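You operate a simulated robot arm through the tools that you are given. There is no shell and no other tool. Be economical: measure what you need, move in short steps, check, and stop when the job is done.

You run a simulated two-armed robot. Do the job below in one go: nothing can be reset, and whatever is moved stays where it is left.

TASK
Unclamp the panel and carry it in both hands to the foam pad.
Fine: both clamps stay open; then fold the table's yellow rail up.

It is judged by the outcome, as a careful person would: the job done as asked, and still so three seconds after it is handed in. It fails if anything else is knocked over, pushed out of place, dropped, spilled or broken. Flat cloth is picked up by pressing the open fingertips on it (5 to 10 N) and closing them slowly along it; thin cloth reads only 2 to 8 mm in the jaws.

THE ROBOT
Two 7-joint arms with two-finger parallel grippers on one trunk, on a base that drives. Base frame: it is fixed to the floor where the robot stands at the start and does not move with it; the origin is under the middle of the robot, x ahead of it, y to its left, z up. Units: m, degrees, N and s.
The left shoulder is at the start at [0.05, 0.165, 1.13], the right one opposite. With the tool pointing down near the work surface each hand reaches from about 0.18 to 0.68 m from the robot's upright axis, wherever it stands, measured 20 degrees to its own side. Places, roughly: red clamp [0.7, 0.1, 0.8]; yellow clamp [0.7, -0.1, 0.8]; yellow rail [-0.4, -0.7, 0.7]. Payload 3.91 kg a hand.
The tool frame of a hand sits at the grasp point between the pads (the TCP): z along the fingers, y along the line on which they close. The tips reach 0.03 m beyond it. Largest opening 0.11 m; finger width 0.02, thickness 0.01; the body of the gripper, 0.048 by 0.112 m, starts 0.055 m behind the TCP.
Orientation is told as [roll, pitch, yaw] about the base's x, y, z axes, in that order, counted from this pose: with the fingers straight down and closing along the base's y, the tool's x points along the base's -x, its y along +y and its z along -z.

THE INTERFACE
- The arms move only by the tool nudge_tool. It takes "left_steps", "right_steps" or both (then of equal length, played together; a hand with none holds still); each is a list of rows, each an object (a shift or turn left out is 0, a gripper value left out holds the last) with "delta_rot": the turn, a rotation vector about the tool's x, y, z in degrees, a list of three; "offset": the shift along the tool's x, y, z in m, a list of three; "jaw": the finger opening in m, from 0 to 0.11. In form: [{"delta_rot": [wx, wy, wz], "offset": [dx, dy, dz], "jaw": jaw}, ...]. A call has 1 to 12 rows; each row shifts and turns the commanded pose from where the row before left it, along the tool's axes as they then stand. Each row takes 0.2 s and may step no farther than 0.05 m and 8.6 degrees from the row before; otherwise, or with a gripper value out of range, the whole call is refused. Where a pose cannot be reached the arm comes as near as it can. A force on the tool above 90 N (or 10 N above the force at the start of the call, whichever is more), or a blocked arm, ends the call early, and 0.2 s more pass. Each finger travels about 0.045 m/s and halts on what it meets, pressing with about 40 N; the grip force reading is that of the motor and also rises with nothing between the fingers. The clock runs only during rows and for 0.2 s after the last one: add rows that do not move to give the fingers time. It gives the time, the measured TCP pose, the force on the tool (base axes), the opening and the grip force at its end, in the units of the frame above (readings bear some noise), with the torque about the TCP (base axes, N m) and any sound that the robot's microphone picked up.
- Cameras (640 x 400 px; columns grow to the right, rows downward): "scene" is now at [0.0874, -0.0679, 1.2991]; the picture's right is [-0.76, -0.65, 0.00], its down [-0.37, 0.43, -0.82] and it looks along [0.53, -0.63, -0.57] (base axes); focal length 214 px, centre (320, 200). "left" rides on the left gripper at [0.072, -0.017, -0.103] in its tool frame; the picture's right is [0.23, 0.97, 0.00], its down [-0.76, 0.18, -0.62] and it looks along [-0.61, 0.14, 0.78] (tool axes); focal length 222 px, centre (320, 200). "right" rides on the right gripper at [0.073, 0.017, -0.103] in its tool frame; the picture's right is [-0.23, 0.97, 0.00], its down [-0.76, -0.18, -0.62] and it looks along [-0.61, -0.14, 0.78] (tool axes); focal length 222 px, centre (320, 200). There is no depth. A picture from a camera that has moved, and an enlarged one, comes with that camera's place and axes in the base frame and with its lens.
- get_image(camera): a new picture of that camera. The clock stands still meanwhile.
- slide_trunk(by): slides the trunk up (or, below 0, down) by that many m; the arms and the scene camera ride with it, the base frame stays. It gives what a move gives, with no picture.
- base_move(legs): drives the robot by 1 to 6 legs, each [ahead, left, turn to the left] in m, m and degrees, along the robot's own axes; the way and the turn of a leg run together, so that a leg with both is an arc; at most 1.5 m and 180 degrees a leg. The arms and the cameras ride along, it lands a little off, and it stops where it bumps. It gives what a move gives.
- turn_head(pan, tilt): turns the head with the scene camera to pan (to the left, within 80 degrees either way) and tilt (down, from -29 to 69), counted from straight ahead of the robot. It gives what a move gives.
- enlarge(camera, box): a new picture of the part [left, top, right, bottom] of that camera's present view, enlarged. The clock stands still meanwhile.
- sign_off(): hands the job in; it is judged then, once.

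Go step by step. Nothing tells you exact positions but the pictures and the camera data: compare them with the known pose of the tool, close in by small moves and look again before you grip or let go. The budget is 120 turns and 92 pictures, counting those below and the enlarged ones. Unless the task says otherwise, let go and move clear before handing in, and close with one line.

The tools are called after "Request:" as name(argument=value, ...) on one line, values as JSON. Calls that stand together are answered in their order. nudge_tool: Moves the arms, as the interface text tells. Its arguments: {"type":"object","properties":{"left_steps":{"type":"array"},"right_steps":{"type":"array"}},"required":[]} The other tools are called the same way: slide_trunk (by) slides the trunk up or down; base_move (legs) drives the base; turn_head (pan, tilt) turns the head that bears the scene camera; get_image (camera) takes a picture; enlarge (camera, box) takes an enlarged picture of a part of a camera's view; sign_off () hands the job in.

At the start:

```text
time: 0.0
left_eef_pos: [0.4133, -0.0456, 1.1374]
left_tcp_rot: [0.0, 0.0, 0.1]
left_contact_force: [-0.7, -0.3, -1.4]
left_wrist_torque: [0.0, 0.0, 0.01]
left_opening: 0.1098
left_grip_force: 0.0
right_eef_pos: [0.4073, -0.424, 1.1427]
right_tcp_rot: [-0.1, 0.0, -0.1]
right_contact_force: [0.1, -0.9, 0.0]
right_wrist_torque: [0.01, -0.02, 0.03]
right_opening: 0.1101
right_grip_force: 0.1
trunk travel left (down, up): [-0.35, 0.153]
robot x, y, heading: [0.001, -0.0008, 0.0]
head pan, tilt: [-49.8, 34.7]
```

scene: 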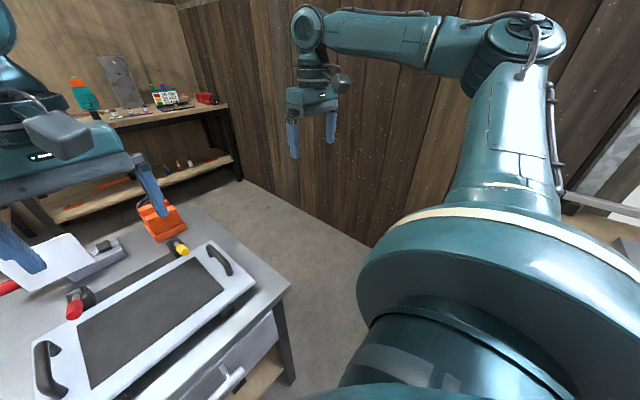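
right: 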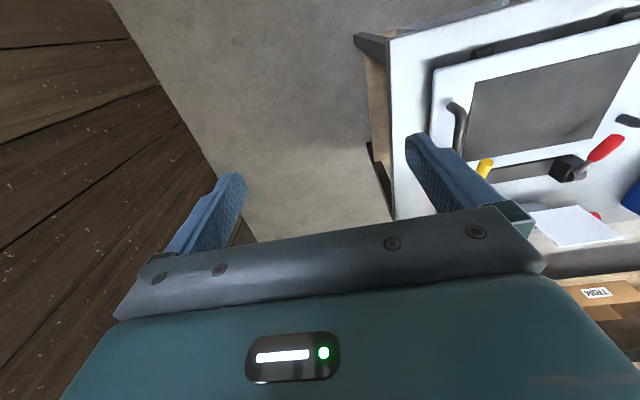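
left: 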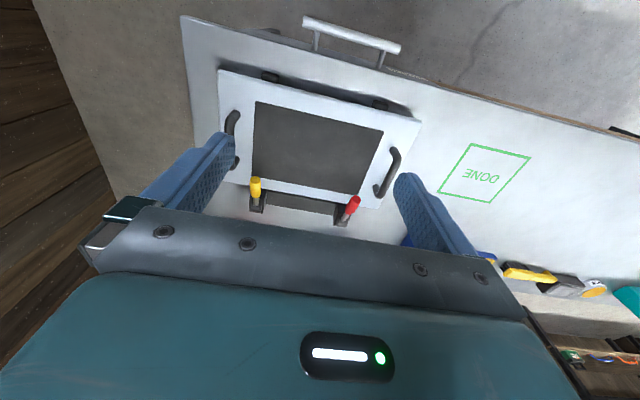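

The panel with two handles sits on the table ahead, with a red and a yellow toggle clamp at its far edge. I'll look straight ahead and then around for the foam pad and the yellow rail.

Request:
turn_head(pan=0, tilt=45)

Request:
get_image(camera="scene")

Request:
turn_head(pan=75, tilt=35)

Request:
get_image(camera="scene")

Request:
turn_head(pan=-80, tilt=40)

Request:
get_image(camera="scene")

```text
time: 1.2
left_eef_pos: [0.4149, -0.0454, 1.1365]
left_tcp_rot: [0.0, 0.0, 0.2]
left_contact_force: [0.6, 0.5, -0.1]
left_wrist_torque: [0.02, 0.04, 0.0]
left_opening: 0.11
left_grip_force: 0.0
right_eef_pos: [0.4068, -0.4252, 1.1423]
right_tcp_rot: [0.0, 0.0, -0.1]
right_contact_force: [0.8, 0.2, 0.3]
right_wrist_torque: [0.01, 0.02, -0.01]
right_opening: 0.11
right_grip_force: 0.0
trunk travel left (down, up): [-0.35, 0.153]
robot x, y, heading: [-0.0024, -0.0011, -0.2]
head pan, tilt: [0.0, 45.0]
```

```text
88 pictures are left
camera scene: at [0.1117, -0.0006, 1.2838], right [0.0, -1.0, 0.0], down [-0.71, 0.0, -0.71], along [0.71, 0.0, -0.71], focal length 214 px, centre (320, 200)
```

scene: 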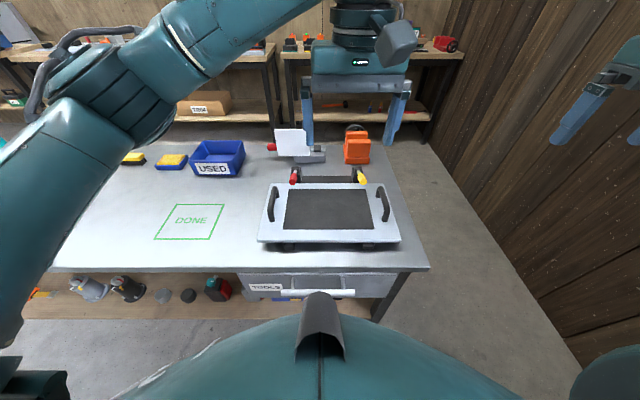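

```text
time: 2.6
left_eef_pos: [0.4147, -0.0461, 1.136]
left_tcp_rot: [0.1, 0.0, 0.0]
left_contact_force: [-0.7, -0.1, 0.1]
left_wrist_torque: [0.03, 0.0, -0.01]
left_opening: 0.1099
left_grip_force: 0.0
right_eef_pos: [0.4066, -0.4242, 1.1416]
right_tcp_rot: [0.0, 0.0, -0.1]
right_contact_force: [-0.6, -0.3, -0.2]
right_wrist_torque: [-0.01, -0.01, -0.01]
right_opening: 0.11
right_grip_force: 0.0
trunk travel left (down, up): [-0.35, 0.153]
robot x, y, heading: [-0.0007, -0.0011, -0.2]
head pan, tilt: [75.0, 35.0]
```

```text
87 pictures are left
camera scene: at [0.0533, 0.0845, 1.2985], right [0.97, -0.26, 0.0], down [-0.15, -0.55, -0.82], along [0.21, 0.79, -0.57], focal length 214 px, centre (320, 200)
```

scene: 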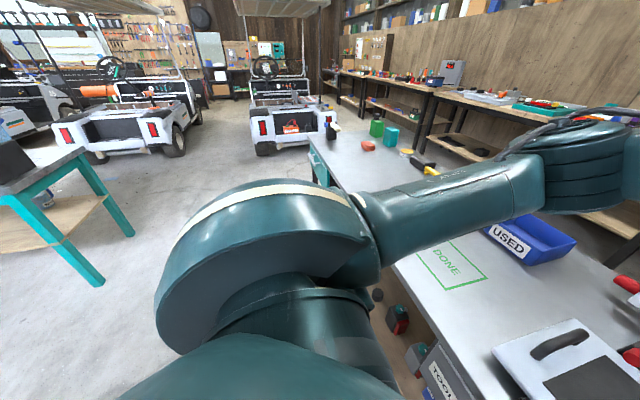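

```text
time: 5.0
left_eef_pos: [0.4149, -0.0456, 1.136]
left_tcp_rot: [0.0, 0.0, 0.0]
left_contact_force: [0.3, 0.7, 0.3]
left_wrist_torque: [0.0, 0.03, -0.01]
left_opening: 0.1094
left_grip_force: 0.1
right_eef_pos: [0.4066, -0.425, 1.1407]
right_tcp_rot: [0.0, 0.1, -0.1]
right_contact_force: [-0.3, 0.2, 0.0]
right_wrist_torque: [0.0, -0.04, -0.01]
right_opening: 0.1101
right_grip_force: 0.0
trunk travel left (down, up): [-0.35, 0.153]
robot x, y, heading: [-0.0016, 0.0005, 0.1]
head pan, tilt: [-80.0, 40.0]
```

```text
86 pictures are left
camera scene: at [0.0452, -0.0842, 1.291], right [-0.98, -0.17, 0.0], down [-0.11, 0.63, -0.77], along [0.13, -0.75, -0.64], focal length 214 px, centre (320, 200)
```

scene: 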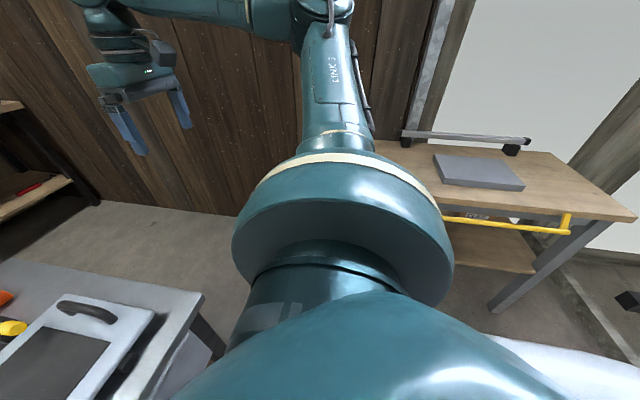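

The foam pad looks like the grey slab on the wooden table to the right-rear, with the yellow rail on its front edge. Next I'll look closely at the clamps and panel.

Request:
enlarge(camera="left", box=[170, 50, 450, 240])

Request:
enlarge(camera="scene", box=[370, 100, 640, 290])

Request:
turn_head(pan=-8, tilt=45)

Request:
enlarge(camera="scene", box=[220, 110, 420, 260])

```text
2.11 times, centred on (310, 145) of left
camera zoom: at [0.3414, -0.0624, 1.2397], right [-0.23, 0.97, 0.0], down [0.76, 0.18, 0.62], along [0.61, 0.14, -0.78], focal length 468 px, centre (341, 316)
```

zoom: 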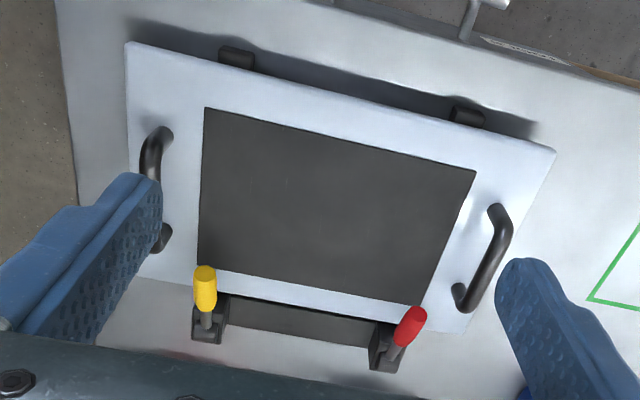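

```text
2.11 times, centred on (505, 195) of scene
camera zoom: at [0.0452, -0.0842, 1.291], right [-0.98, -0.17, 0.0], down [-0.11, 0.63, -0.77], along [0.13, -0.75, -0.64], focal length 452 px, centre (-70, 210)
```

zoom: 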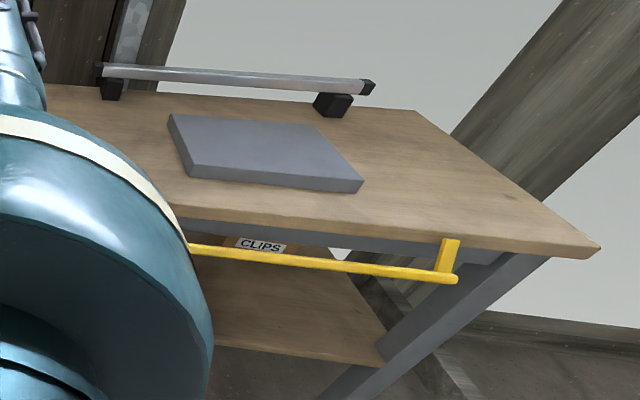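

```text
time: 6.5
left_eef_pos: [0.4141, -0.0449, 1.1371]
left_tcp_rot: [0.1, 0.0, 0.1]
left_contact_force: [-0.6, -0.1, -0.9]
left_wrist_torque: [-0.02, -0.04, 0.02]
left_opening: 0.1099
left_grip_force: 0.1
right_eef_pos: [0.4063, -0.4239, 1.1421]
right_tcp_rot: [0.1, -0.1, -0.2]
right_contact_force: [-0.2, 0.9, -0.4]
right_wrist_torque: [-0.02, 0.01, 0.02]
right_opening: 0.1102
right_grip_force: 0.2
trunk travel left (down, up): [-0.35, 0.153]
robot x, y, heading: [0.0024, 0.0007, 0.0]
head pan, tilt: [-8.0, 45.0]
```

```text
2.67 times, centred on (320, 185) of scene
camera zoom: at [0.1109, -0.0119, 1.2837], right [-0.14, -0.99, 0.0], down [-0.7, 0.1, -0.71], along [0.7, -0.1, -0.71], focal length 572 px, centre (320, 240)
```

zoom: 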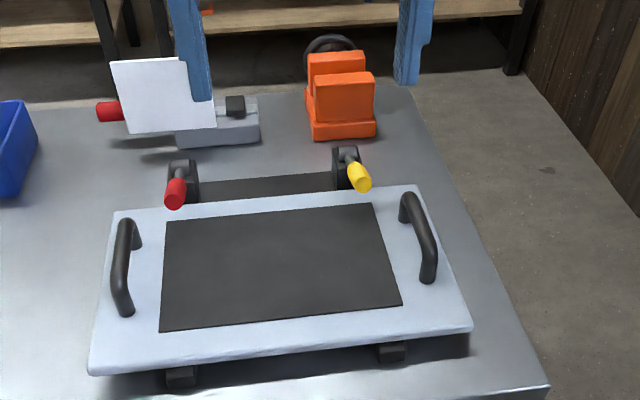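

Panel handles are at about y ±0.2, and the clamp knobs at roughly red [0.65, 0.09, 0.84] and yellow [0.63, -0.13, 0.86]. I'll lower the left hand for a closer view of the clamp mechanism.

Request:
nudge_tool(left_steps=[{"offset": [-0.02, 0.012, 0.035]}, {"offset": [-0.02, 0.012, 0.035]}, {"offset": [-0.02, 0.012, 0.035]}, {"offset": [-0.02, 0.01, 0.03]}, {}])

Request:
get_image(camera="left")

```text
time: 7.7
left_eef_pos: [0.4957, -0.0, 1.0015]
left_tcp_rot: [0.0, 0.0, 0.1]
left_contact_force: [0.2, 0.1, -0.1]
left_wrist_torque: [-0.01, 0.01, -0.02]
left_opening: 0.1098
left_grip_force: 0.0
right_eef_pos: [0.4056, -0.4248, 1.1418]
right_tcp_rot: [0.0, 0.0, -0.1]
right_contact_force: [-0.5, 0.2, 0.0]
right_wrist_torque: [0.02, -0.02, 0.01]
right_opening: 0.1103
right_grip_force: 0.0
trunk travel left (down, up): [-0.35, 0.153]
robot x, y, heading: [0.001, -0.0007, -0.1]
head pan, tilt: [-8.0, 45.0]
```

```text
82 pictures are left
camera left: at [0.4232, -0.0167, 1.1048], right [-0.23, 0.97, 0.0], down [0.76, 0.18, 0.62], along [0.61, 0.14, -0.78], focal length 222 px, centre (320, 200)
```

left: 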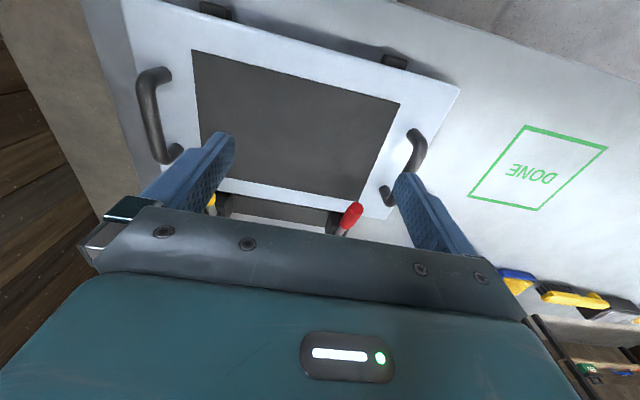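

Request:
enlarge(camera="scene", box=[250, 145, 350, 207])

Request:
enlarge(camera="left", box=[280, 170, 400, 245])

Request:
enlarge(camera="right", box=[430, 90, 640, 220])

```text
6.40 times, centred on (300, 176) of scene
camera zoom: at [0.1108, -0.0119, 1.2838], right [-0.14, -0.99, 0.0], down [-0.7, 0.1, -0.71], along [0.7, -0.1, -0.71], focal length 1373 px, centre (448, 354)
```

zoom: 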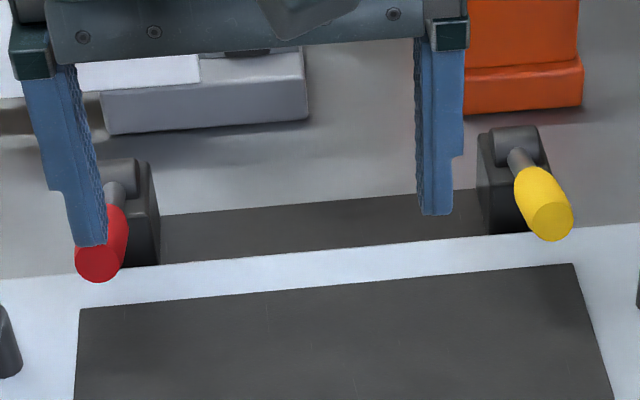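

```text
5.33 times, centred on (340, 208) of left
camera zoom: at [0.4232, -0.0167, 1.1048], right [-0.23, 0.97, 0.0], down [0.76, 0.18, 0.62], along [0.61, 0.14, -0.78], focal length 1185 px, centre (213, 160)
```

zoom: 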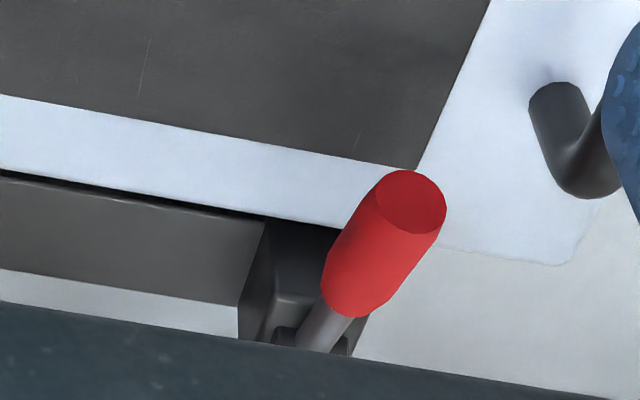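

```text
3.05 times, centred on (535, 155) of right
camera zoom: at [0.3345, -0.407, 1.2454], right [0.23, 0.97, 0.0], down [0.76, -0.18, 0.62], along [0.61, -0.14, -0.78], focal length 677 px, centre (-335, 337)
```

zoom: 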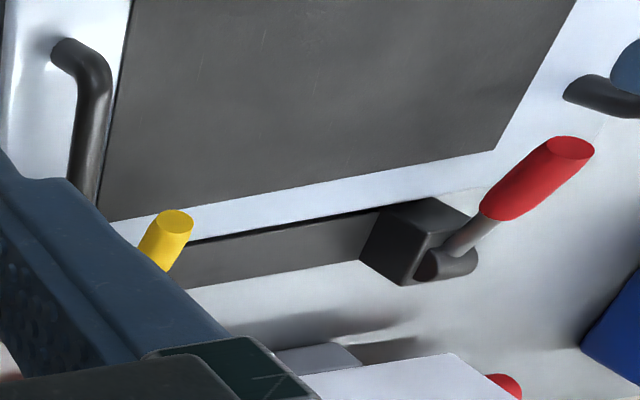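

Each lever pivots on a barrel behind the panel, near [0.715, 0.08, 0.83] for red, and points toward me, pressing over the panel. I'll tilt the left hand forward 40° and bring it just short of the red knob.

Request:
nudge_tool(left_steps=[{"delta_rot": [0, -8, 0], "offset": [0, 0.017, 0], "jaw": 0.08}, {"delta_rot": [0, -8, 0], "offset": [0, 0.017, 0]}, {"delta_rot": [0, -8, 0], "offset": [0, 0.017, 0]}, {"delta_rot": [0, -8, 0], "offset": [0, 0.017, 0]}, {"delta_rot": [0, -8, 0], "offset": [0, 0.017, 0]}, {"offset": [-0.005, 0, 0.04]}, {"offset": [-0.005, 0, 0.04]}, {"offset": [-0.005, 0, 0.04]}, {}])

Request:
get_image(camera="left")

Request:
enlarge(camera="scene", box=[220, 110, 380, 210])

```text
time: 9.7
left_eef_pos: [0.5825, 0.0857, 0.9166]
left_tcp_rot: [0.0, -40.0, 0.2]
left_contact_force: [1.3, 0.2, -0.9]
left_wrist_torque: [-0.01, 0.01, -0.03]
left_opening: 0.08
left_grip_force: 0.1
right_eef_pos: [0.4062, -0.4243, 1.1417]
right_tcp_rot: [0.1, 0.0, -0.1]
right_contact_force: [0.3, 0.2, -0.3]
right_wrist_torque: [0.03, 0.0, -0.01]
right_opening: 0.1098
right_grip_force: 0.1
trunk travel left (down, up): [-0.35, 0.153]
robot x, y, heading: [-0.002, -0.0013, 0.0]
head pan, tilt: [-8.0, 45.0]
```

```text
78 pictures are left
camera left: at [0.4603, 0.0686, 0.9505], right [-0.18, 0.97, -0.15], down [0.18, 0.18, 0.97], along [0.97, 0.14, -0.21], focal length 222 px, centre (320, 200)
```

left: 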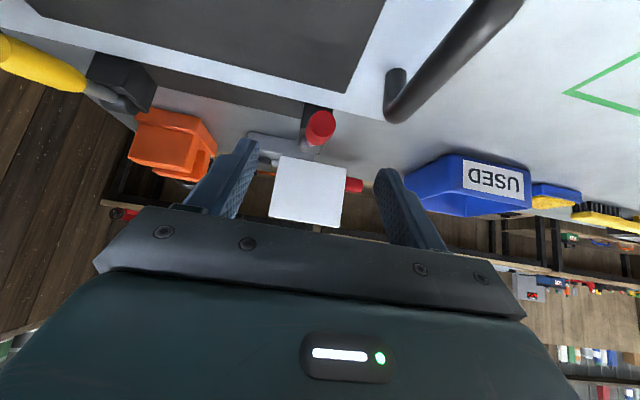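

```text
4.00 times, centred on (300, 160) of scene
camera zoom: at [0.1108, -0.0118, 1.2838], right [-0.14, -0.99, 0.0], down [-0.7, 0.1, -0.71], along [0.7, -0.1, -0.71], focal length 858 px, centre (400, 360)
```

zoom: 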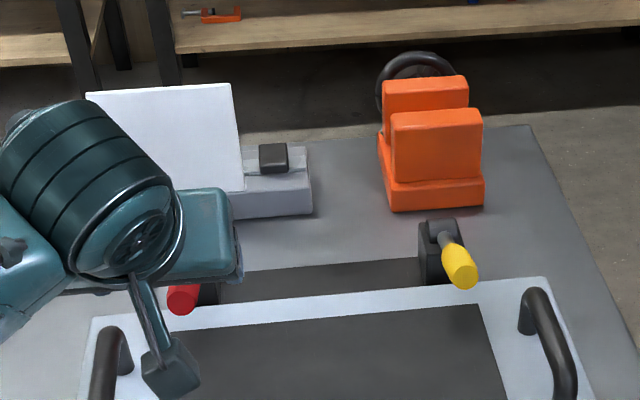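

The red knob measures at about [0.645, 0.085, 0.848], matching the earlier estimate. I'll advance along the tool and close on it.

Request:
nudge_tool(left_steps=[{"offset": [-0.001, 0, 0.025]}, {"offset": [-0.001, 0, 0.025]}, {"offset": [-0.001, 0, 0.022]}, {"offset": [-0.001, -0.001, 0.018]}, {}, {"jaw": 0.0}, {}, {}, {}, {}, {}])

Request:
get_image(camera="left")

```text
time: 12.1
left_eef_pos: [0.6435, 0.0849, 0.851]
left_tcp_rot: [0.2, -40.0, 0.2]
left_contact_force: [-2.3, 10.2, 1.2]
left_wrist_torque: [0.08, 0.02, -0.13]
left_opening: 0.0256
left_grip_force: 44.9
right_eef_pos: [0.4058, -0.4228, 1.1424]
right_tcp_rot: [-0.1, 0.1, 0.0]
right_contact_force: [0.9, 1.4, -0.2]
right_wrist_torque: [0.0, -0.02, -0.01]
right_opening: 0.1099
right_grip_force: 0.0
trunk travel left (down, up): [-0.35, 0.153]
robot x, y, heading: [0.0001, -0.0002, -0.1]
head pan, tilt: [-8.0, 45.0]
```

```text
76 pictures are left
camera left: at [0.5212, 0.0679, 0.884], right [-0.18, 0.97, -0.14], down [0.18, 0.18, 0.97], along [0.97, 0.15, -0.21], focal length 222 px, centre (320, 200)
```

left: 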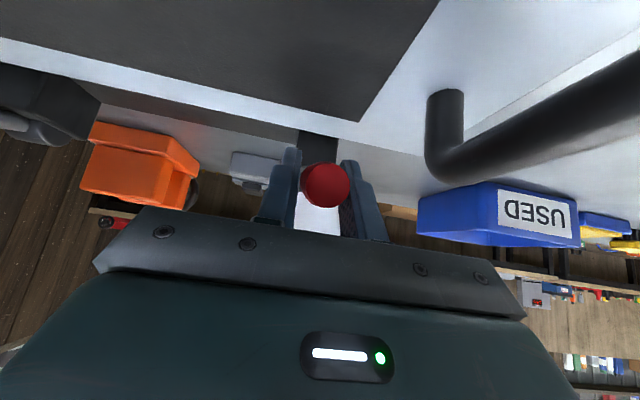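

The knob is held at 25.6 mm. I'll swing it up about the pivot by 40°, turning the tool along with it.

Request:
nudge_tool(left_steps=[{"delta_rot": [0, 8, 0], "offset": [-0.009, 0.0005, -0.0051]}, {"delta_rot": [0, 8, 0], "offset": [-0.009, 0.0005, -0.0051]}, {"delta_rot": [0, 8, 0], "offset": [-0.009, 0, -0.0051]}, {"delta_rot": [0, 8, 0], "offset": [-0.009, 0, -0.0051]}, {"delta_rot": [0, 8, 0], "offset": [-0.009, 0, -0.0051]}, {}])

Request:
enlarge(camera="right", box=[430, 60, 640, 220])

```text
time: 13.5
left_eef_pos: [0.6399, 0.0854, 0.8879]
left_tcp_rot: [-0.8, -0.3, -0.4]
left_contact_force: [49.8, -34.0, -42.6]
left_wrist_torque: [-0.09, 0.21, -0.01]
left_opening: 0.0255
left_grip_force: 44.7
left hand out of reach, approached as far as the arm can: row 5
right_eef_pos: [0.4136, -0.4274, 1.1372]
right_tcp_rot: [0.1, 0.6, -0.2]
right_contact_force: [0.0, 0.4, 0.8]
right_wrist_torque: [0.01, 0.04, -0.02]
right_opening: 0.11
right_grip_force: 0.1
trunk travel left (down, up): [-0.35, 0.153]
robot x, y, heading: [0.0015, -0.0009, 0.3]
head pan, tilt: [-8.0, 45.0]
```

```text
2.50 times, centred on (535, 140) of right
camera zoom: at [0.3432, -0.4107, 1.2407], right [0.23, 0.97, 0.0], down [0.77, -0.18, 0.62], along [0.6, -0.14, -0.79], focal length 555 px, centre (-218, 350)
```

zoom: 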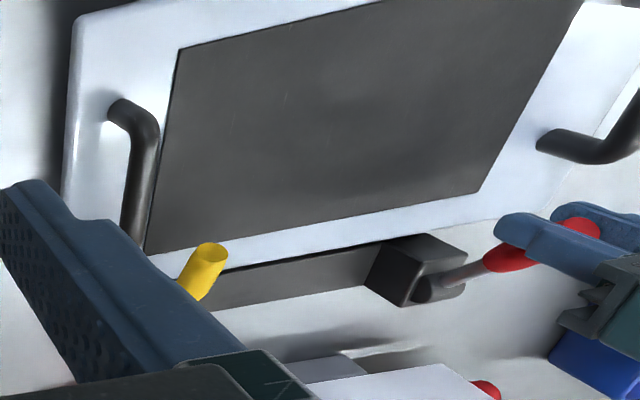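

The arm ran out of reach with the tool upright, so the grip is straining. I'll release and see where the lever stays.

Request:
nudge_tool(left_steps=[{"jaw": 0.06}, {}, {}, {}])

Request:
enlarge(camera="right", box=[430, 60, 640, 220])

Request:
get_image(camera="left")

```text
time: 14.5
left_eef_pos: [0.6314, 0.0955, 0.8957]
left_tcp_rot: [0.0, 0.0, 0.0]
left_contact_force: [0.7, 0.0, -0.1]
left_wrist_torque: [0.04, 0.0, -0.01]
left_opening: 0.0601
left_grip_force: 0.1
right_eef_pos: [0.4063, -0.4255, 1.1423]
right_tcp_rot: [0.0, -0.1, 0.1]
right_contact_force: [0.6, 0.6, 0.1]
right_wrist_torque: [0.0, 0.01, -0.03]
right_opening: 0.11
right_grip_force: 0.0
trunk travel left (down, up): [-0.35, 0.153]
robot x, y, heading: [-0.0007, 0.0001, -0.1]
head pan, tilt: [-8.0, 45.0]
```

```text
2.50 times, centred on (535, 140) of right
camera zoom: at [0.3345, -0.4069, 1.2455], right [0.23, 0.97, 0.0], down [0.76, -0.18, 0.62], along [0.61, -0.14, -0.78], focal length 555 px, centre (-218, 350)
```

zoom: 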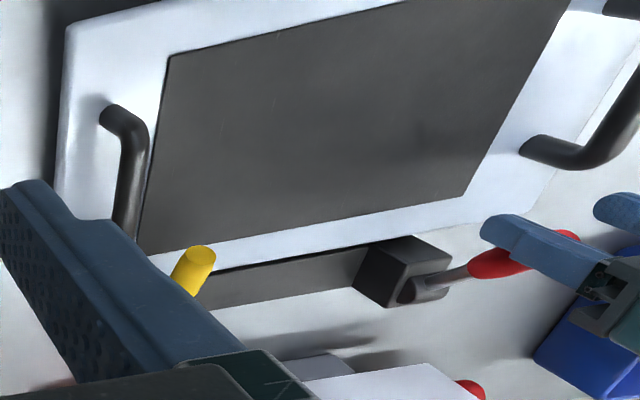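

```text
73 pictures are left
camera left: at [0.5583, 0.0785, 0.9991], right [-0.23, 0.97, 0.0], down [0.76, 0.18, 0.62], along [0.61, 0.14, -0.78], focal length 222 px, centre (320, 200)
```

left: 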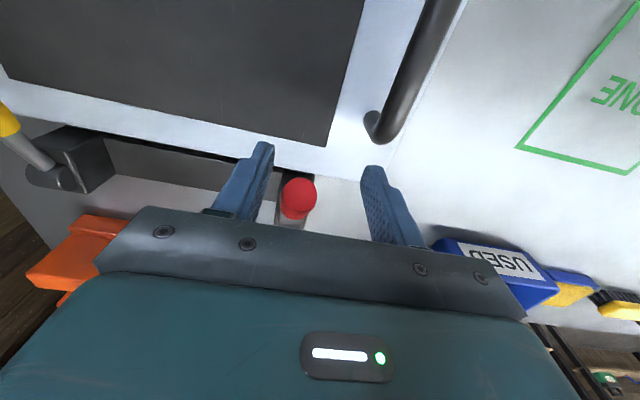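

The lever stays where left, at about 40°. I'll back off, tilt the tool forward again to gain reach, and regrasp.

Request:
nudge_tool(left_steps=[{"offset": [0.02, -0.0105, -0.03]}, {"delta_rot": [0, -8, 0]}, {"delta_rot": [0, -8, 0]}, {"delta_rot": [0, -8, 0]}, {"delta_rot": [0, -8, 0]}, {"delta_rot": [0, -8, 0]}, {}])

Request:
get_image(camera="left")

```text
time: 16.1
left_eef_pos: [0.6108, 0.0837, 0.9261]
left_tcp_rot: [0.0, -40.1, 0.1]
left_contact_force: [0.2, 0.4, -0.1]
left_wrist_torque: [-0.02, -0.04, 0.01]
left_opening: 0.06
left_grip_force: 0.0
right_eef_pos: [0.4072, -0.4248, 1.1418]
right_tcp_rot: [0.1, 0.0, -0.2]
right_contact_force: [0.4, -0.2, -1.0]
right_wrist_torque: [0.01, 0.0, -0.02]
right_opening: 0.1099
right_grip_force: 0.0
trunk travel left (down, up): [-0.35, 0.153]
robot x, y, heading: [0.0015, -0.0, 0.1]
head pan, tilt: [-8.0, 45.0]
```

```text
72 pictures are left
camera left: at [0.4882, 0.0679, 0.9582], right [-0.17, 0.97, -0.15], down [0.18, 0.18, 0.97], along [0.97, 0.14, -0.21], focal length 222 px, centre (320, 200)
```

left: 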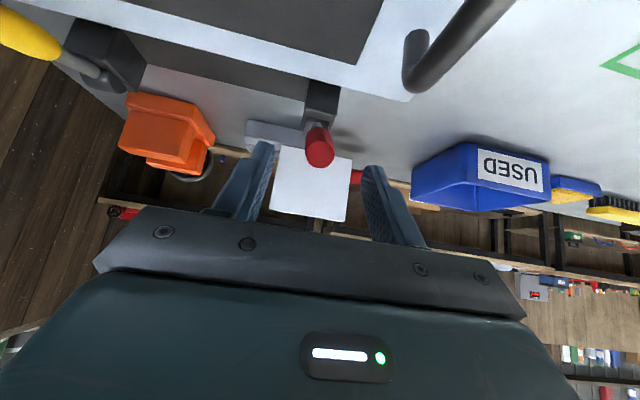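

The knob end is now at [0.640, 0.084, 0.890]. I'll regrasp it and swing it on at a constant tool tilt.

Request:
nudge_tool(left_steps=[{"offset": [-0.001, 0, 0.022]}, {"offset": [-0.001, 0, 0.022]}, {"offset": [-0.001, 0.001, 0.02]}, {"jaw": 0.0}, {}, {}, {}, {"offset": [-0.0108, 0, -0.0015]}, {"offset": [-0.0109, 0, 0]}, {"offset": [-0.0108, 0, 0.0015]}, {}])

Request:
get_image(camera="left")

```text
time: 18.5
left_eef_pos: [0.6802, 0.0854, 0.8967]
left_tcp_rot: [0.0, -39.4, -0.1]
left_contact_force: [-14.9, -5.6, -13.7]
left_wrist_torque: [0.0, 1.54, -0.08]
left_opening: 0.0255
left_grip_force: 45.0
right_eef_pos: [0.4061, -0.4247, 1.1412]
right_tcp_rot: [0.0, 0.0, 0.0]
right_contact_force: [-0.8, -0.5, -0.4]
right_wrist_torque: [0.0, 0.02, 0.01]
right_opening: 0.1101
right_grip_force: 0.1
trunk travel left (down, up): [-0.35, 0.153]
robot x, y, heading: [0.0007, 0.0016, -0.2]
head pan, tilt: [-8.0, 45.0]
```

```text
71 pictures are left
camera left: at [0.557, 0.0683, 0.9301], right [-0.18, 0.97, -0.14], down [0.19, 0.18, 0.97], along [0.97, 0.14, -0.22], focal length 222 px, centre (320, 200)
```

left: 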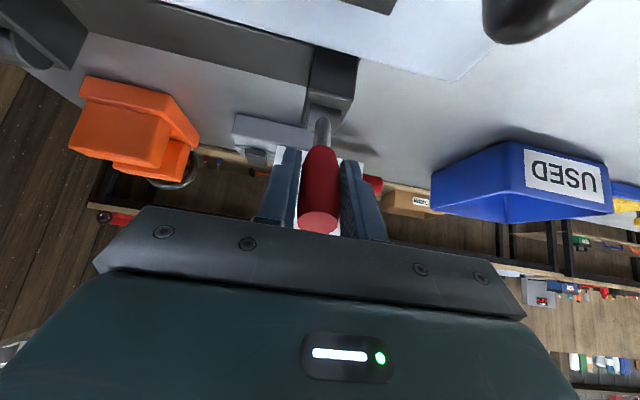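

The lever is following well. I'll continue the arc past vertical.

Request:
nudge_tool(left_steps=[{"offset": [-0.0105, 0, 0.003]}, {"offset": [-0.0099, 0, 0.0044]}, {"offset": [-0.0092, 0, 0.0058]}, {"offset": [-0.0083, 0, 0.007]}, {}])

Request:
get_image(camera="left")

Request:
enlarge(camera="right", box=[430, 60, 640, 220])

```text
time: 19.7
left_eef_pos: [0.7204, 0.0858, 0.9077]
left_tcp_rot: [0.1, -39.7, 0.1]
left_contact_force: [-18.3, -8.2, -3.5]
left_wrist_torque: [-0.09, 1.51, -0.01]
left_opening: 0.0255
left_grip_force: 44.7
right_eef_pos: [0.4054, -0.4251, 1.141]
right_tcp_rot: [-0.1, -0.1, -0.1]
right_contact_force: [-0.4, 0.1, -0.4]
right_wrist_torque: [-0.01, 0.01, 0.02]
right_opening: 0.1099
right_grip_force: 0.1
trunk travel left (down, up): [-0.35, 0.153]
robot x, y, heading: [-0.0003, 0.0012, -0.2]
head pan, tilt: [-8.0, 45.0]
```

```text
70 pictures are left
camera left: at [0.5984, 0.0684, 0.941], right [-0.18, 0.97, -0.15], down [0.19, 0.18, 0.97], along [0.97, 0.14, -0.21], focal length 222 px, centre (320, 200)
```

left: 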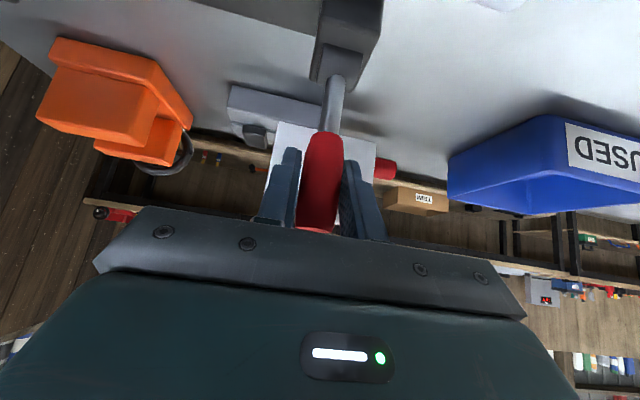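

```text
2.50 times, centred on (535, 140) of right
camera zoom: at [0.3335, -0.4078, 1.2455], right [0.23, 0.97, 0.0], down [0.76, -0.18, 0.62], along [0.61, -0.14, -0.78], focal length 555 px, centre (-218, 350)
```

zoom: 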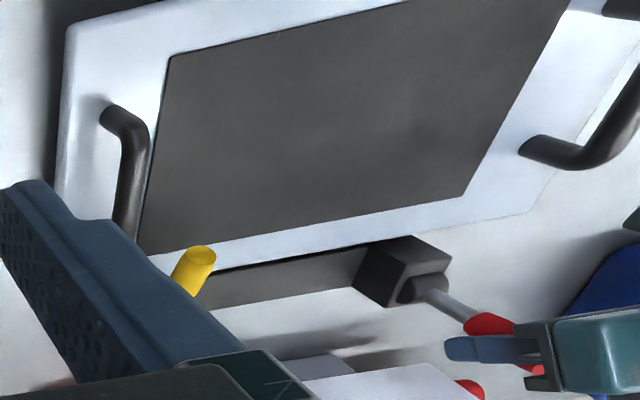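

The red lever is near vertical. I'll keep going until it meets its stop.

Request:
nudge_tool(left_steps=[{"offset": [-0.0073, 0, 0.0081]}, {"offset": [-0.0061, 0, 0.009]}, {"offset": [-0.0048, 0, 0.0098]}, {}])

Request:
enlarge(camera="right", box=[430, 60, 640, 220])

```text
time: 20.7
left_eef_pos: [0.7471, 0.0857, 0.9035]
left_tcp_rot: [0.0, -40.1, 0.0]
left_contact_force: [-45.3, -5.8, 17.5]
left_wrist_torque: [-0.1, 1.3, 0.04]
left_opening: 0.0255
left_grip_force: 44.6
right_eef_pos: [0.4001, -0.4247, 1.1444]
right_tcp_rot: [0.0, -0.3, -0.1]
right_contact_force: [-0.7, 0.1, -0.9]
right_wrist_torque: [0.0, 0.0, 0.01]
right_opening: 0.11
right_grip_force: 0.0
trunk travel left (down, up): [-0.35, 0.153]
robot x, y, heading: [-0.0006, -0.0032, -0.1]
head pan, tilt: [-8.0, 45.0]
```

```text
2.50 times, centred on (535, 140) of right
camera zoom: at [0.3281, -0.4076, 1.2474], right [0.23, 0.97, 0.0], down [0.76, -0.18, 0.63], along [0.61, -0.14, -0.78], focal length 555 px, centre (-218, 350)
```

zoom: 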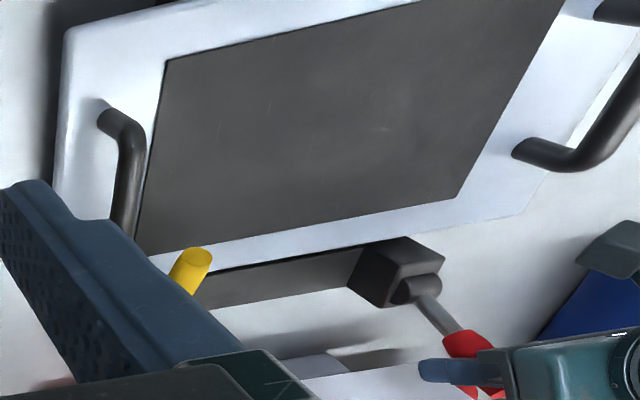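

Request:
nudge_tool(left_steps=[{"offset": [-0.0034, 0, 0.0103]}, {}])

```text
time: 21.3
left_eef_pos: [0.7506, 0.0855, 0.9022]
left_tcp_rot: [0.2, -40.4, -0.1]
left_contact_force: [-64.5, -3.9, 28.9]
left_wrist_torque: [-0.14, 0.05, 0.04]
left_opening: 0.0254
left_grip_force: 44.5
left hand out of reach, approached as far as the arm can: row 1
right_eef_pos: [0.398, -0.4243, 1.1457]
right_tcp_rot: [0.0, -0.6, 0.0]
right_contact_force: [-0.5, 0.3, -0.3]
right_wrist_torque: [-0.03, 0.01, 0.01]
right_opening: 0.11
right_grip_force: 0.0
trunk travel left (down, up): [-0.35, 0.153]
robot x, y, heading: [-0.0, -0.0007, 0.2]
head pan, tilt: [-8.0, 45.0]
```

The force climbs sharply, so the red lever is at its end stop. I'll release and check that it stays open.

Request:
nudge_tool(left_steps=[{"offset": [0.002, 0, -0.006]}, {"jaw": 0.06}, {}, {}, {"offset": [0.02, 0, -0.04]}, {"offset": [0.02, 0, -0.04]}, {"offset": [0.02, 0, -0.04]}])

Request:
get_image(camera="left")

Request:
enlarge(camera="right", box=[430, 60, 640, 220])

```text
time: 22.9
left_eef_pos: [0.6316, 0.0872, 0.9487]
left_tcp_rot: [0.1, -39.9, 0.1]
left_contact_force: [-0.9, 0.0, -0.6]
left_wrist_torque: [0.0, 0.01, -0.03]
left_opening: 0.0601
left_grip_force: 0.1
right_eef_pos: [0.4065, -0.423, 1.1419]
right_tcp_rot: [0.1, 0.0, -0.1]
right_contact_force: [-0.3, 0.7, -0.2]
right_wrist_torque: [0.01, 0.02, 0.01]
right_opening: 0.1101
right_grip_force: 0.1
trunk travel left (down, up): [-0.35, 0.153]
robot x, y, heading: [-0.006, -0.001, 0.0]
head pan, tilt: [-8.0, 45.0]
```

```text
67 pictures are left
camera left: at [0.5094, 0.0695, 0.9824], right [-0.18, 0.97, -0.14], down [0.18, 0.18, 0.97], along [0.97, 0.14, -0.21], focal length 222 px, centre (320, 200)
```

left: 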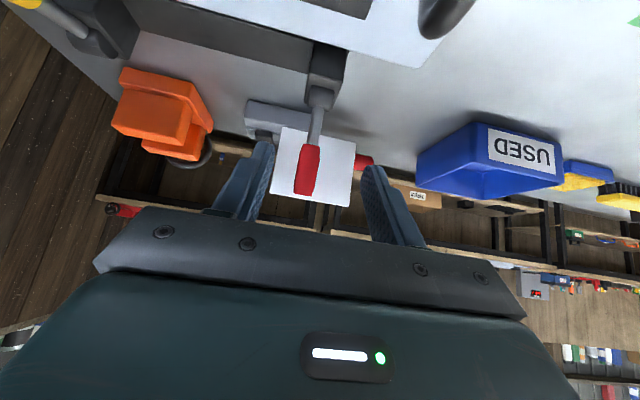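

```text
2.50 times, centred on (535, 140) of right
camera zoom: at [0.3342, -0.407, 1.2455], right [0.23, 0.97, 0.0], down [0.76, -0.18, 0.62], along [0.61, -0.14, -0.78], focal length 555 px, centre (-218, 350)
```

zoom: 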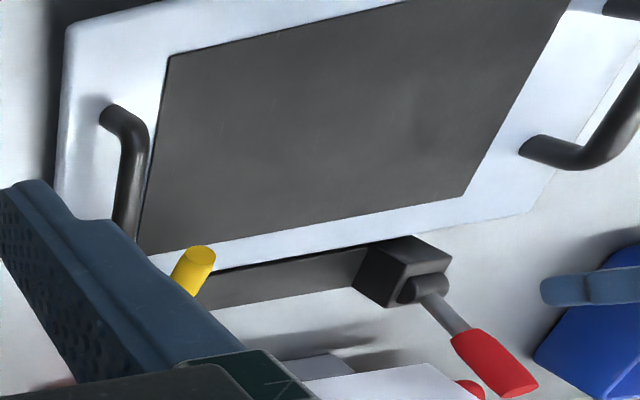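

The red clamp is open and staying open. Next is the yellow one with the right hand, while the left retreats.

Request:
nudge_tool(left_steps=[{"offset": [0.02, 0.02, -0.035]}, {"offset": [0.02, 0.02, -0.035]}, {"offset": [0.02, 0.02, -0.035]}, {"offset": [0.02, 0.02, -0.035]}, {}, {}, {}, {}, {}, {}, {}, {}], right_steps=[{"offset": [-0.026, 0.0413, 0.01], "jaw": 0.07}, {"offset": [-0.026, 0.0413, 0.01]}, {"offset": [-0.026, 0.0413, 0.01]}, {"offset": [-0.026, 0.0413, 0.01]}, {"offset": [-0.026, 0.0413, 0.01]}, {"offset": [-0.026, 0.0413, 0.01]}, {"offset": [-0.026, 0.0413, 0.01]}, {"delta_rot": [0, -8, 0]}, {"delta_rot": [0, -8, 0]}, {"delta_rot": [0, -8, 0]}, {"delta_rot": [0, -8, 0]}, {"delta_rot": [0, -8, 0]}])

Request:
nudge_tool(right_steps=[{"offset": [0.03, 0, 0.037]}, {"offset": [0.03, 0, 0.037]}, {"offset": [0.02, 0, 0.025]}, {}])

Request:
get_image(camera="right")

```text
time: 25.5
left_eef_pos: [0.4787, 0.1658, 1.0045]
left_tcp_rot: [0.0, -39.9, 0.1]
left_contact_force: [0.4, 0.0, 0.2]
left_wrist_torque: [0.03, -0.01, -0.01]
left_opening: 0.0599
left_grip_force: 0.0
right_eef_pos: [0.5271, -0.1892, 1.0667]
right_tcp_rot: [0.1, -40.2, -0.1]
right_contact_force: [0.0, 0.4, 0.3]
right_wrist_torque: [0.05, 0.03, -0.01]
right_opening: 0.0699
right_grip_force: 0.1
right hand out of reach, approached as far as the arm can: row 6, 7
trunk travel left (down, up): [-0.35, 0.153]
robot x, y, heading: [0.0024, 0.0006, 0.1]
head pan, tilt: [-8.0, 45.0]
```

```text
time: 26.5
left_eef_pos: [0.481, 0.1651, 1.0044]
left_tcp_rot: [0.1, -40.0, 0.2]
left_contact_force: [0.3, 0.7, 0.0]
left_wrist_torque: [0.0, 0.04, 0.0]
left_opening: 0.0601
left_grip_force: 0.2
right_eef_pos: [0.5303, -0.1902, 0.9397]
right_tcp_rot: [0.1, -40.1, -0.1]
right_contact_force: [-1.0, -0.1, -0.2]
right_wrist_torque: [0.0, -0.01, -0.01]
right_opening: 0.0699
right_grip_force: 0.0
trunk travel left (down, up): [-0.35, 0.153]
robot x, y, heading: [-0.0019, 0.0002, 0.2]
head pan, tilt: [-8.0, 45.0]
```

```text
65 pictures are left
camera right: at [0.4088, -0.1729, 0.9715], right [0.17, 0.97, 0.15], down [0.18, -0.18, 0.97], along [0.97, -0.14, -0.21], focal length 222 px, centre (320, 200)
```

right: 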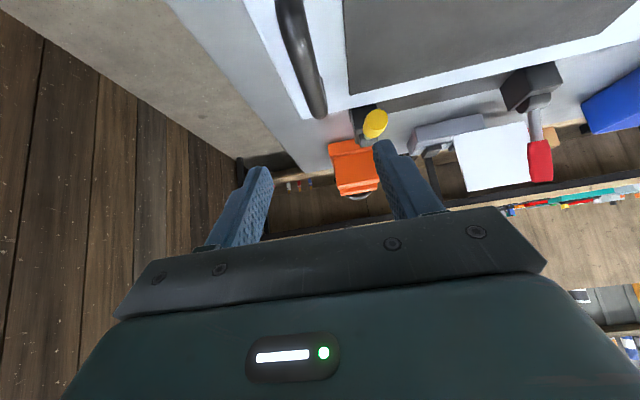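

The yellow knob end reads [0.62, -0.138, 0.859]. I'll move in and grip it the same way.

Request:
nudge_tool(right_steps=[{"offset": [-0.0145, 0.027, 0.028]}, {"offset": [-0.0145, 0.027, 0.028]}, {"offset": [0, 0, 0.021]}, {"offset": [0, 0, 0.021]}, {"offset": [0, 0, 0.021]}, {"offset": [0, 0, 0.018]}, {}, {"jaw": 0.0}, {}, {}, {}, {}])

Request:
get_image(camera="right")

```text
time: 29.1
left_eef_pos: [0.4797, 0.1653, 1.0049]
left_tcp_rot: [0.0, -39.9, 0.1]
left_contact_force: [-0.3, -0.9, -0.2]
left_wrist_torque: [0.0, 0.01, 0.0]
left_opening: 0.0599
left_grip_force: 0.0
right_eef_pos: [0.5878, -0.2046, 0.904]
right_tcp_rot: [-0.1, -40.0, 0.1]
right_contact_force: [-1.5, -0.3, -0.1]
right_wrist_torque: [0.0, 0.02, -0.01]
right_opening: 0.0
right_grip_force: 35.6
right hand out of reach, approached as far as the arm can: row 1, 2, 3, 4, 5, 6
trunk travel left (down, up): [-0.35, 0.153]
robot x, y, heading: [0.0042, -0.0003, -0.2]
head pan, tilt: [-8.0, 45.0]
```

```text
64 pictures are left
camera right: at [0.4655, -0.1872, 0.9379], right [0.17, 0.97, 0.15], down [0.18, -0.18, 0.97], along [0.97, -0.14, -0.21], focal length 222 px, centre (320, 200)
```

right: 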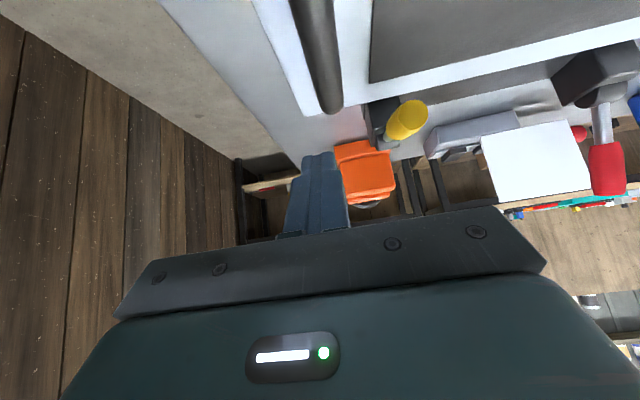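

The right arm hit a reach limit before the knob, probably from its posture. I'll back it off, move the left hand outward, and approach from nearer the middle.

Request:
nudge_tool(left_steps=[{"offset": [0, 0.04, 0]}, {"offset": [0, 0.04, 0]}, {"offset": [0, 0.04, 0]}, {}, {}, {}, {}, {}, {}], right_steps=[{"offset": [0.009, 0, -0.039], "jaw": 0.07}, {"offset": [0.009, 0, -0.039]}, {"offset": [0.009, 0, -0.039]}, {"offset": [0.009, 0, -0.039]}, {"offset": [0.009, 0, -0.039]}, {"offset": [0, 0.03, 0]}, {"offset": [0, 0.03, 0]}, {"offset": [0, 0.02, 0]}, {}])

Request:
nudge_tool(right_steps=[{"offset": [0, 0, 0.04]}, {"offset": [0, 0, 0.04]}, {"offset": [0, 0, 0.04]}, {"offset": [0, 0, 0.04]}, {}])

Request:
get_image(camera="scene")

```text
time: 31.1
left_eef_pos: [0.4796, 0.2881, 1.0077]
left_tcp_rot: [0.0, -40.0, 0.1]
left_contact_force: [-0.1, -0.3, 0.6]
left_wrist_torque: [0.02, 0.04, 0.01]
left_opening: 0.0598
left_grip_force: 0.1
right_eef_pos: [0.4276, -0.1234, 1.0247]
right_tcp_rot: [-0.1, -40.0, 0.0]
right_contact_force: [-1.1, 0.4, 1.1]
right_wrist_torque: [0.02, 0.03, 0.01]
right_opening: 0.07
right_grip_force: 0.1
trunk travel left (down, up): [-0.35, 0.153]
robot x, y, heading: [0.0015, -0.0016, 0.1]
head pan, tilt: [-8.0, 45.0]
```

```text
time: 32.3
left_eef_pos: [0.4789, 0.2884, 1.0069]
left_tcp_rot: [0.0, -39.9, 0.1]
left_contact_force: [-0.1, 0.5, -0.6]
left_wrist_torque: [0.02, -0.01, -0.01]
left_opening: 0.0599
left_grip_force: 0.1
right_eef_pos: [0.5222, -0.1518, 0.9221]
right_tcp_rot: [0.0, -40.0, 0.0]
right_contact_force: [0.5, -0.1, -0.5]
right_wrist_torque: [0.03, 0.0, 0.04]
right_opening: 0.0698
right_grip_force: 0.0
right hand out of reach, approached as far as the arm can: row 3, 4
trunk travel left (down, up): [-0.35, 0.153]
robot x, y, heading: [0.002, 0.0013, -0.3]
head pan, tilt: [-8.0, 45.0]
```

```text
63 pictures are left
camera scene: at [0.1108, -0.0118, 1.2838], right [-0.14, -0.99, 0.0], down [-0.7, 0.1, -0.71], along [0.7, -0.1, -0.71], focal length 214 px, centre (320, 200)
```

scene: 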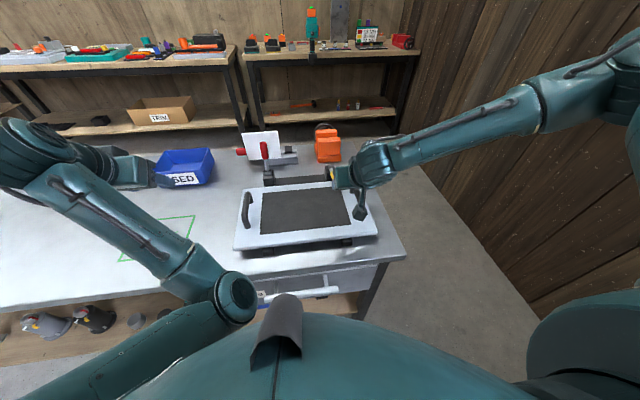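

The right elbow sits far out, which limits its inward reach, while the left arm posture works well. I'll retract the right hand and slide the base 0.22 m right so the left hand can open yellow the same way as red.

Request:
nudge_tool(right_steps=[{"offset": [0, -0.02, -0.04]}, {"offset": [0, -0.02, -0.04]}, {"offset": [0, -0.02, -0.04]}, {"offset": [0, -0.02, -0.02]}])

Request:
base_move(legs=[[0, -0.22, 0]])

Request:
get_image(camera="left")

```text
time: 33.3
left_eef_pos: [0.4805, 0.2875, 1.0086]
left_tcp_rot: [0.0, -40.0, 0.0]
left_contact_force: [0.0, 0.3, -1.1]
left_wrist_torque: [-0.01, -0.01, 0.0]
left_opening: 0.0599
left_grip_force: 0.0
right_eef_pos: [0.4307, -0.2317, 1.0271]
right_tcp_rot: [0.0, -40.0, 0.0]
right_contact_force: [0.1, -0.1, 0.9]
right_wrist_torque: [-0.01, 0.02, -0.01]
right_opening: 0.07
right_grip_force: 0.0
trunk travel left (down, up): [-0.35, 0.153]
robot x, y, heading: [-0.0015, -0.0003, 0.2]
head pan, tilt: [-8.0, 45.0]
```

```text
time: 35.8
left_eef_pos: [0.4801, 0.0707, 1.0075]
left_tcp_rot: [0.1, -40.0, 0.2]
left_contact_force: [0.4, 0.7, -0.7]
left_wrist_torque: [-0.01, 0.0, -0.01]
left_opening: 0.06
left_grip_force: 0.1
right_eef_pos: [0.4315, -0.4489, 1.0278]
right_tcp_rot: [0.1, -40.0, 0.2]
right_contact_force: [-0.8, -0.4, -0.1]
right_wrist_torque: [0.0, 0.02, 0.01]
right_opening: 0.0702
right_grip_force: 0.0
trunk travel left (down, up): [-0.35, 0.153]
robot x, y, heading: [0.0019, -0.2178, 0.2]
head pan, tilt: [-8.0, 45.0]
```

```text
62 pictures are left
camera left: at [0.3572, 0.0532, 1.0399], right [-0.18, 0.97, -0.15], down [0.18, 0.18, 0.97], along [0.97, 0.15, -0.21], focal length 222 px, centre (320, 200)
```

left: 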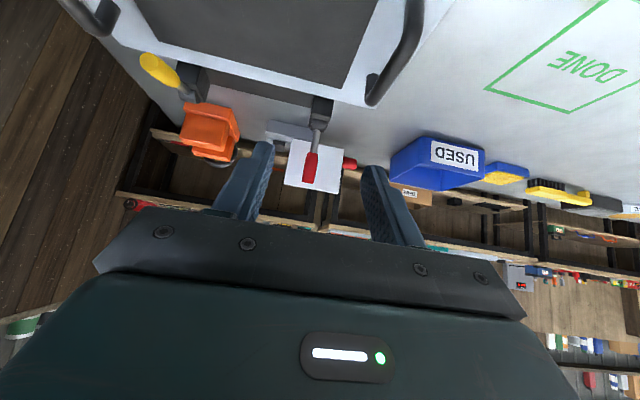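

Now I bring the left hand to the yellow pre-grasp.

Request:
nudge_tool(left_steps=[{"offset": [-0.004, -0.0345, 0.0233]}, {"offset": [-0.004, -0.0345, 0.0233]}, {"offset": [-0.004, -0.0345, 0.0233]}, {"offset": [-0.004, -0.0345, 0.0233]}, {"offset": [-0.004, -0.0345, 0.0233]}, {"offset": [-0.004, -0.0345, 0.0233]}, {}])

Request:
get_image(camera="left")

```text
time: 37.4
left_eef_pos: [0.5891, -0.1369, 0.9147]
left_tcp_rot: [-0.1, -39.9, 0.4]
left_contact_force: [-0.4, 0.9, -0.1]
left_wrist_torque: [-0.01, -0.04, -0.02]
left_opening: 0.0601
left_grip_force: 0.1
right_eef_pos: [0.432, -0.4486, 1.0274]
right_tcp_rot: [0.0, -40.0, 0.2]
right_contact_force: [-0.1, 0.0, 0.4]
right_wrist_torque: [0.01, 0.02, 0.03]
right_opening: 0.0699
right_grip_force: 0.0
trunk travel left (down, up): [-0.35, 0.153]
robot x, y, heading: [0.0031, -0.2163, 0.4]
head pan, tilt: [-8.0, 45.0]
```

```text
61 pictures are left
camera left: at [0.4676, -0.1544, 0.948], right [-0.18, 0.97, -0.15], down [0.18, 0.18, 0.97], along [0.97, 0.15, -0.21], focal length 222 px, centre (320, 200)
```

left: 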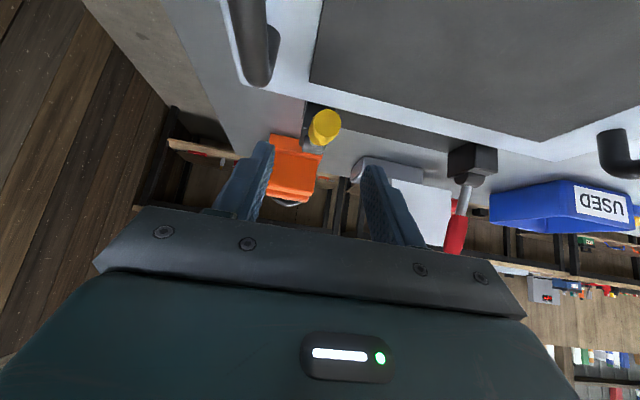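

Request:
nudge_tool(left_steps=[{"offset": [0, 0.001, 0.021]}, {"offset": [0, 0, 0.021]}, {"offset": [0, 0, 0.021]}, {"offset": [-0.001, 0, 0.019]}, {}, {"jaw": 0.0}, {}, {}, {}, {}])

Request:
get_image(camera="left")

```text
time: 39.6
left_eef_pos: [0.6407, -0.1347, 0.8515]
left_tcp_rot: [0.0, -40.0, 0.3]
left_contact_force: [1.1, -3.5, -0.9]
left_wrist_torque: [-0.1, 0.0, -0.22]
left_opening: 0.0253
left_grip_force: 45.2
right_eef_pos: [0.4328, -0.4489, 1.0269]
right_tcp_rot: [0.0, -40.0, 0.2]
right_contact_force: [0.0, 1.5, -0.6]
right_wrist_torque: [-0.05, 0.0, 0.02]
right_opening: 0.0699
right_grip_force: 0.0
trunk travel left (down, up): [-0.35, 0.153]
robot x, y, heading: [0.0003, -0.2177, 0.4]
head pan, tilt: [-8.0, 45.0]
```

```text
60 pictures are left
camera left: at [0.5192, -0.1521, 0.8856], right [-0.18, 0.97, -0.15], down [0.18, 0.18, 0.97], along [0.97, 0.15, -0.21], focal length 222 px, centre (320, 200)
```

left: 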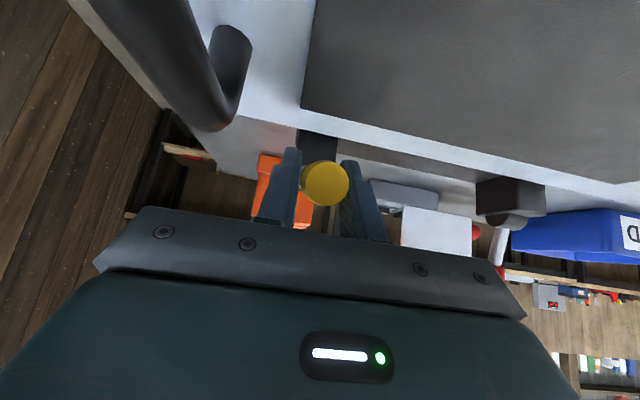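

Yellow is gripped; I'll swing it through the arc.

Request:
nudge_tool(left_steps=[{"offset": [-0.0093, 0, -0.0054]}, {"offset": [-0.0099, 0, -0.004]}, {"offset": [-0.0104, 0, -0.0026]}, {"offset": [-0.0106, 0, -0.0011]}, {"offset": [-0.0107, 0, 0.0004]}, {"offset": [-0.0105, 0, 0.0019]}, {"offset": [-0.0102, 0, 0.0033]}, {"offset": [-0.0096, 0, 0.0047]}, {"offset": [-0.0089, 0, 0.006]}, {}])

Request:
get_image(camera="left")

```text
time: 41.8
left_eef_pos: [0.7126, -0.1347, 0.9103]
left_tcp_rot: [0.1, -40.2, 0.3]
left_contact_force: [-17.0, -10.1, 6.0]
left_wrist_torque: [-0.01, 1.44, 0.05]
left_opening: 0.0253
left_grip_force: 44.8
right_eef_pos: [0.4315, -0.4494, 1.0279]
right_tcp_rot: [0.1, -40.1, 0.2]
right_contact_force: [0.2, 0.6, -0.9]
right_wrist_torque: [0.0, -0.01, 0.01]
right_opening: 0.0699
right_grip_force: 0.1
trunk travel left (down, up): [-0.35, 0.153]
robot x, y, heading: [0.0015, -0.2227, -0.0]
head pan, tilt: [-8.0, 45.0]
```

```text
59 pictures are left
camera left: at [0.5907, -0.1521, 0.9436], right [-0.18, 0.97, -0.15], down [0.18, 0.18, 0.97], along [0.97, 0.15, -0.21], focal length 222 px, centre (320, 200)
```

left: 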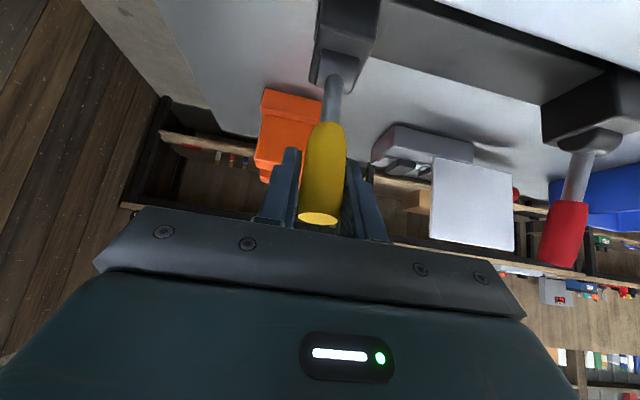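

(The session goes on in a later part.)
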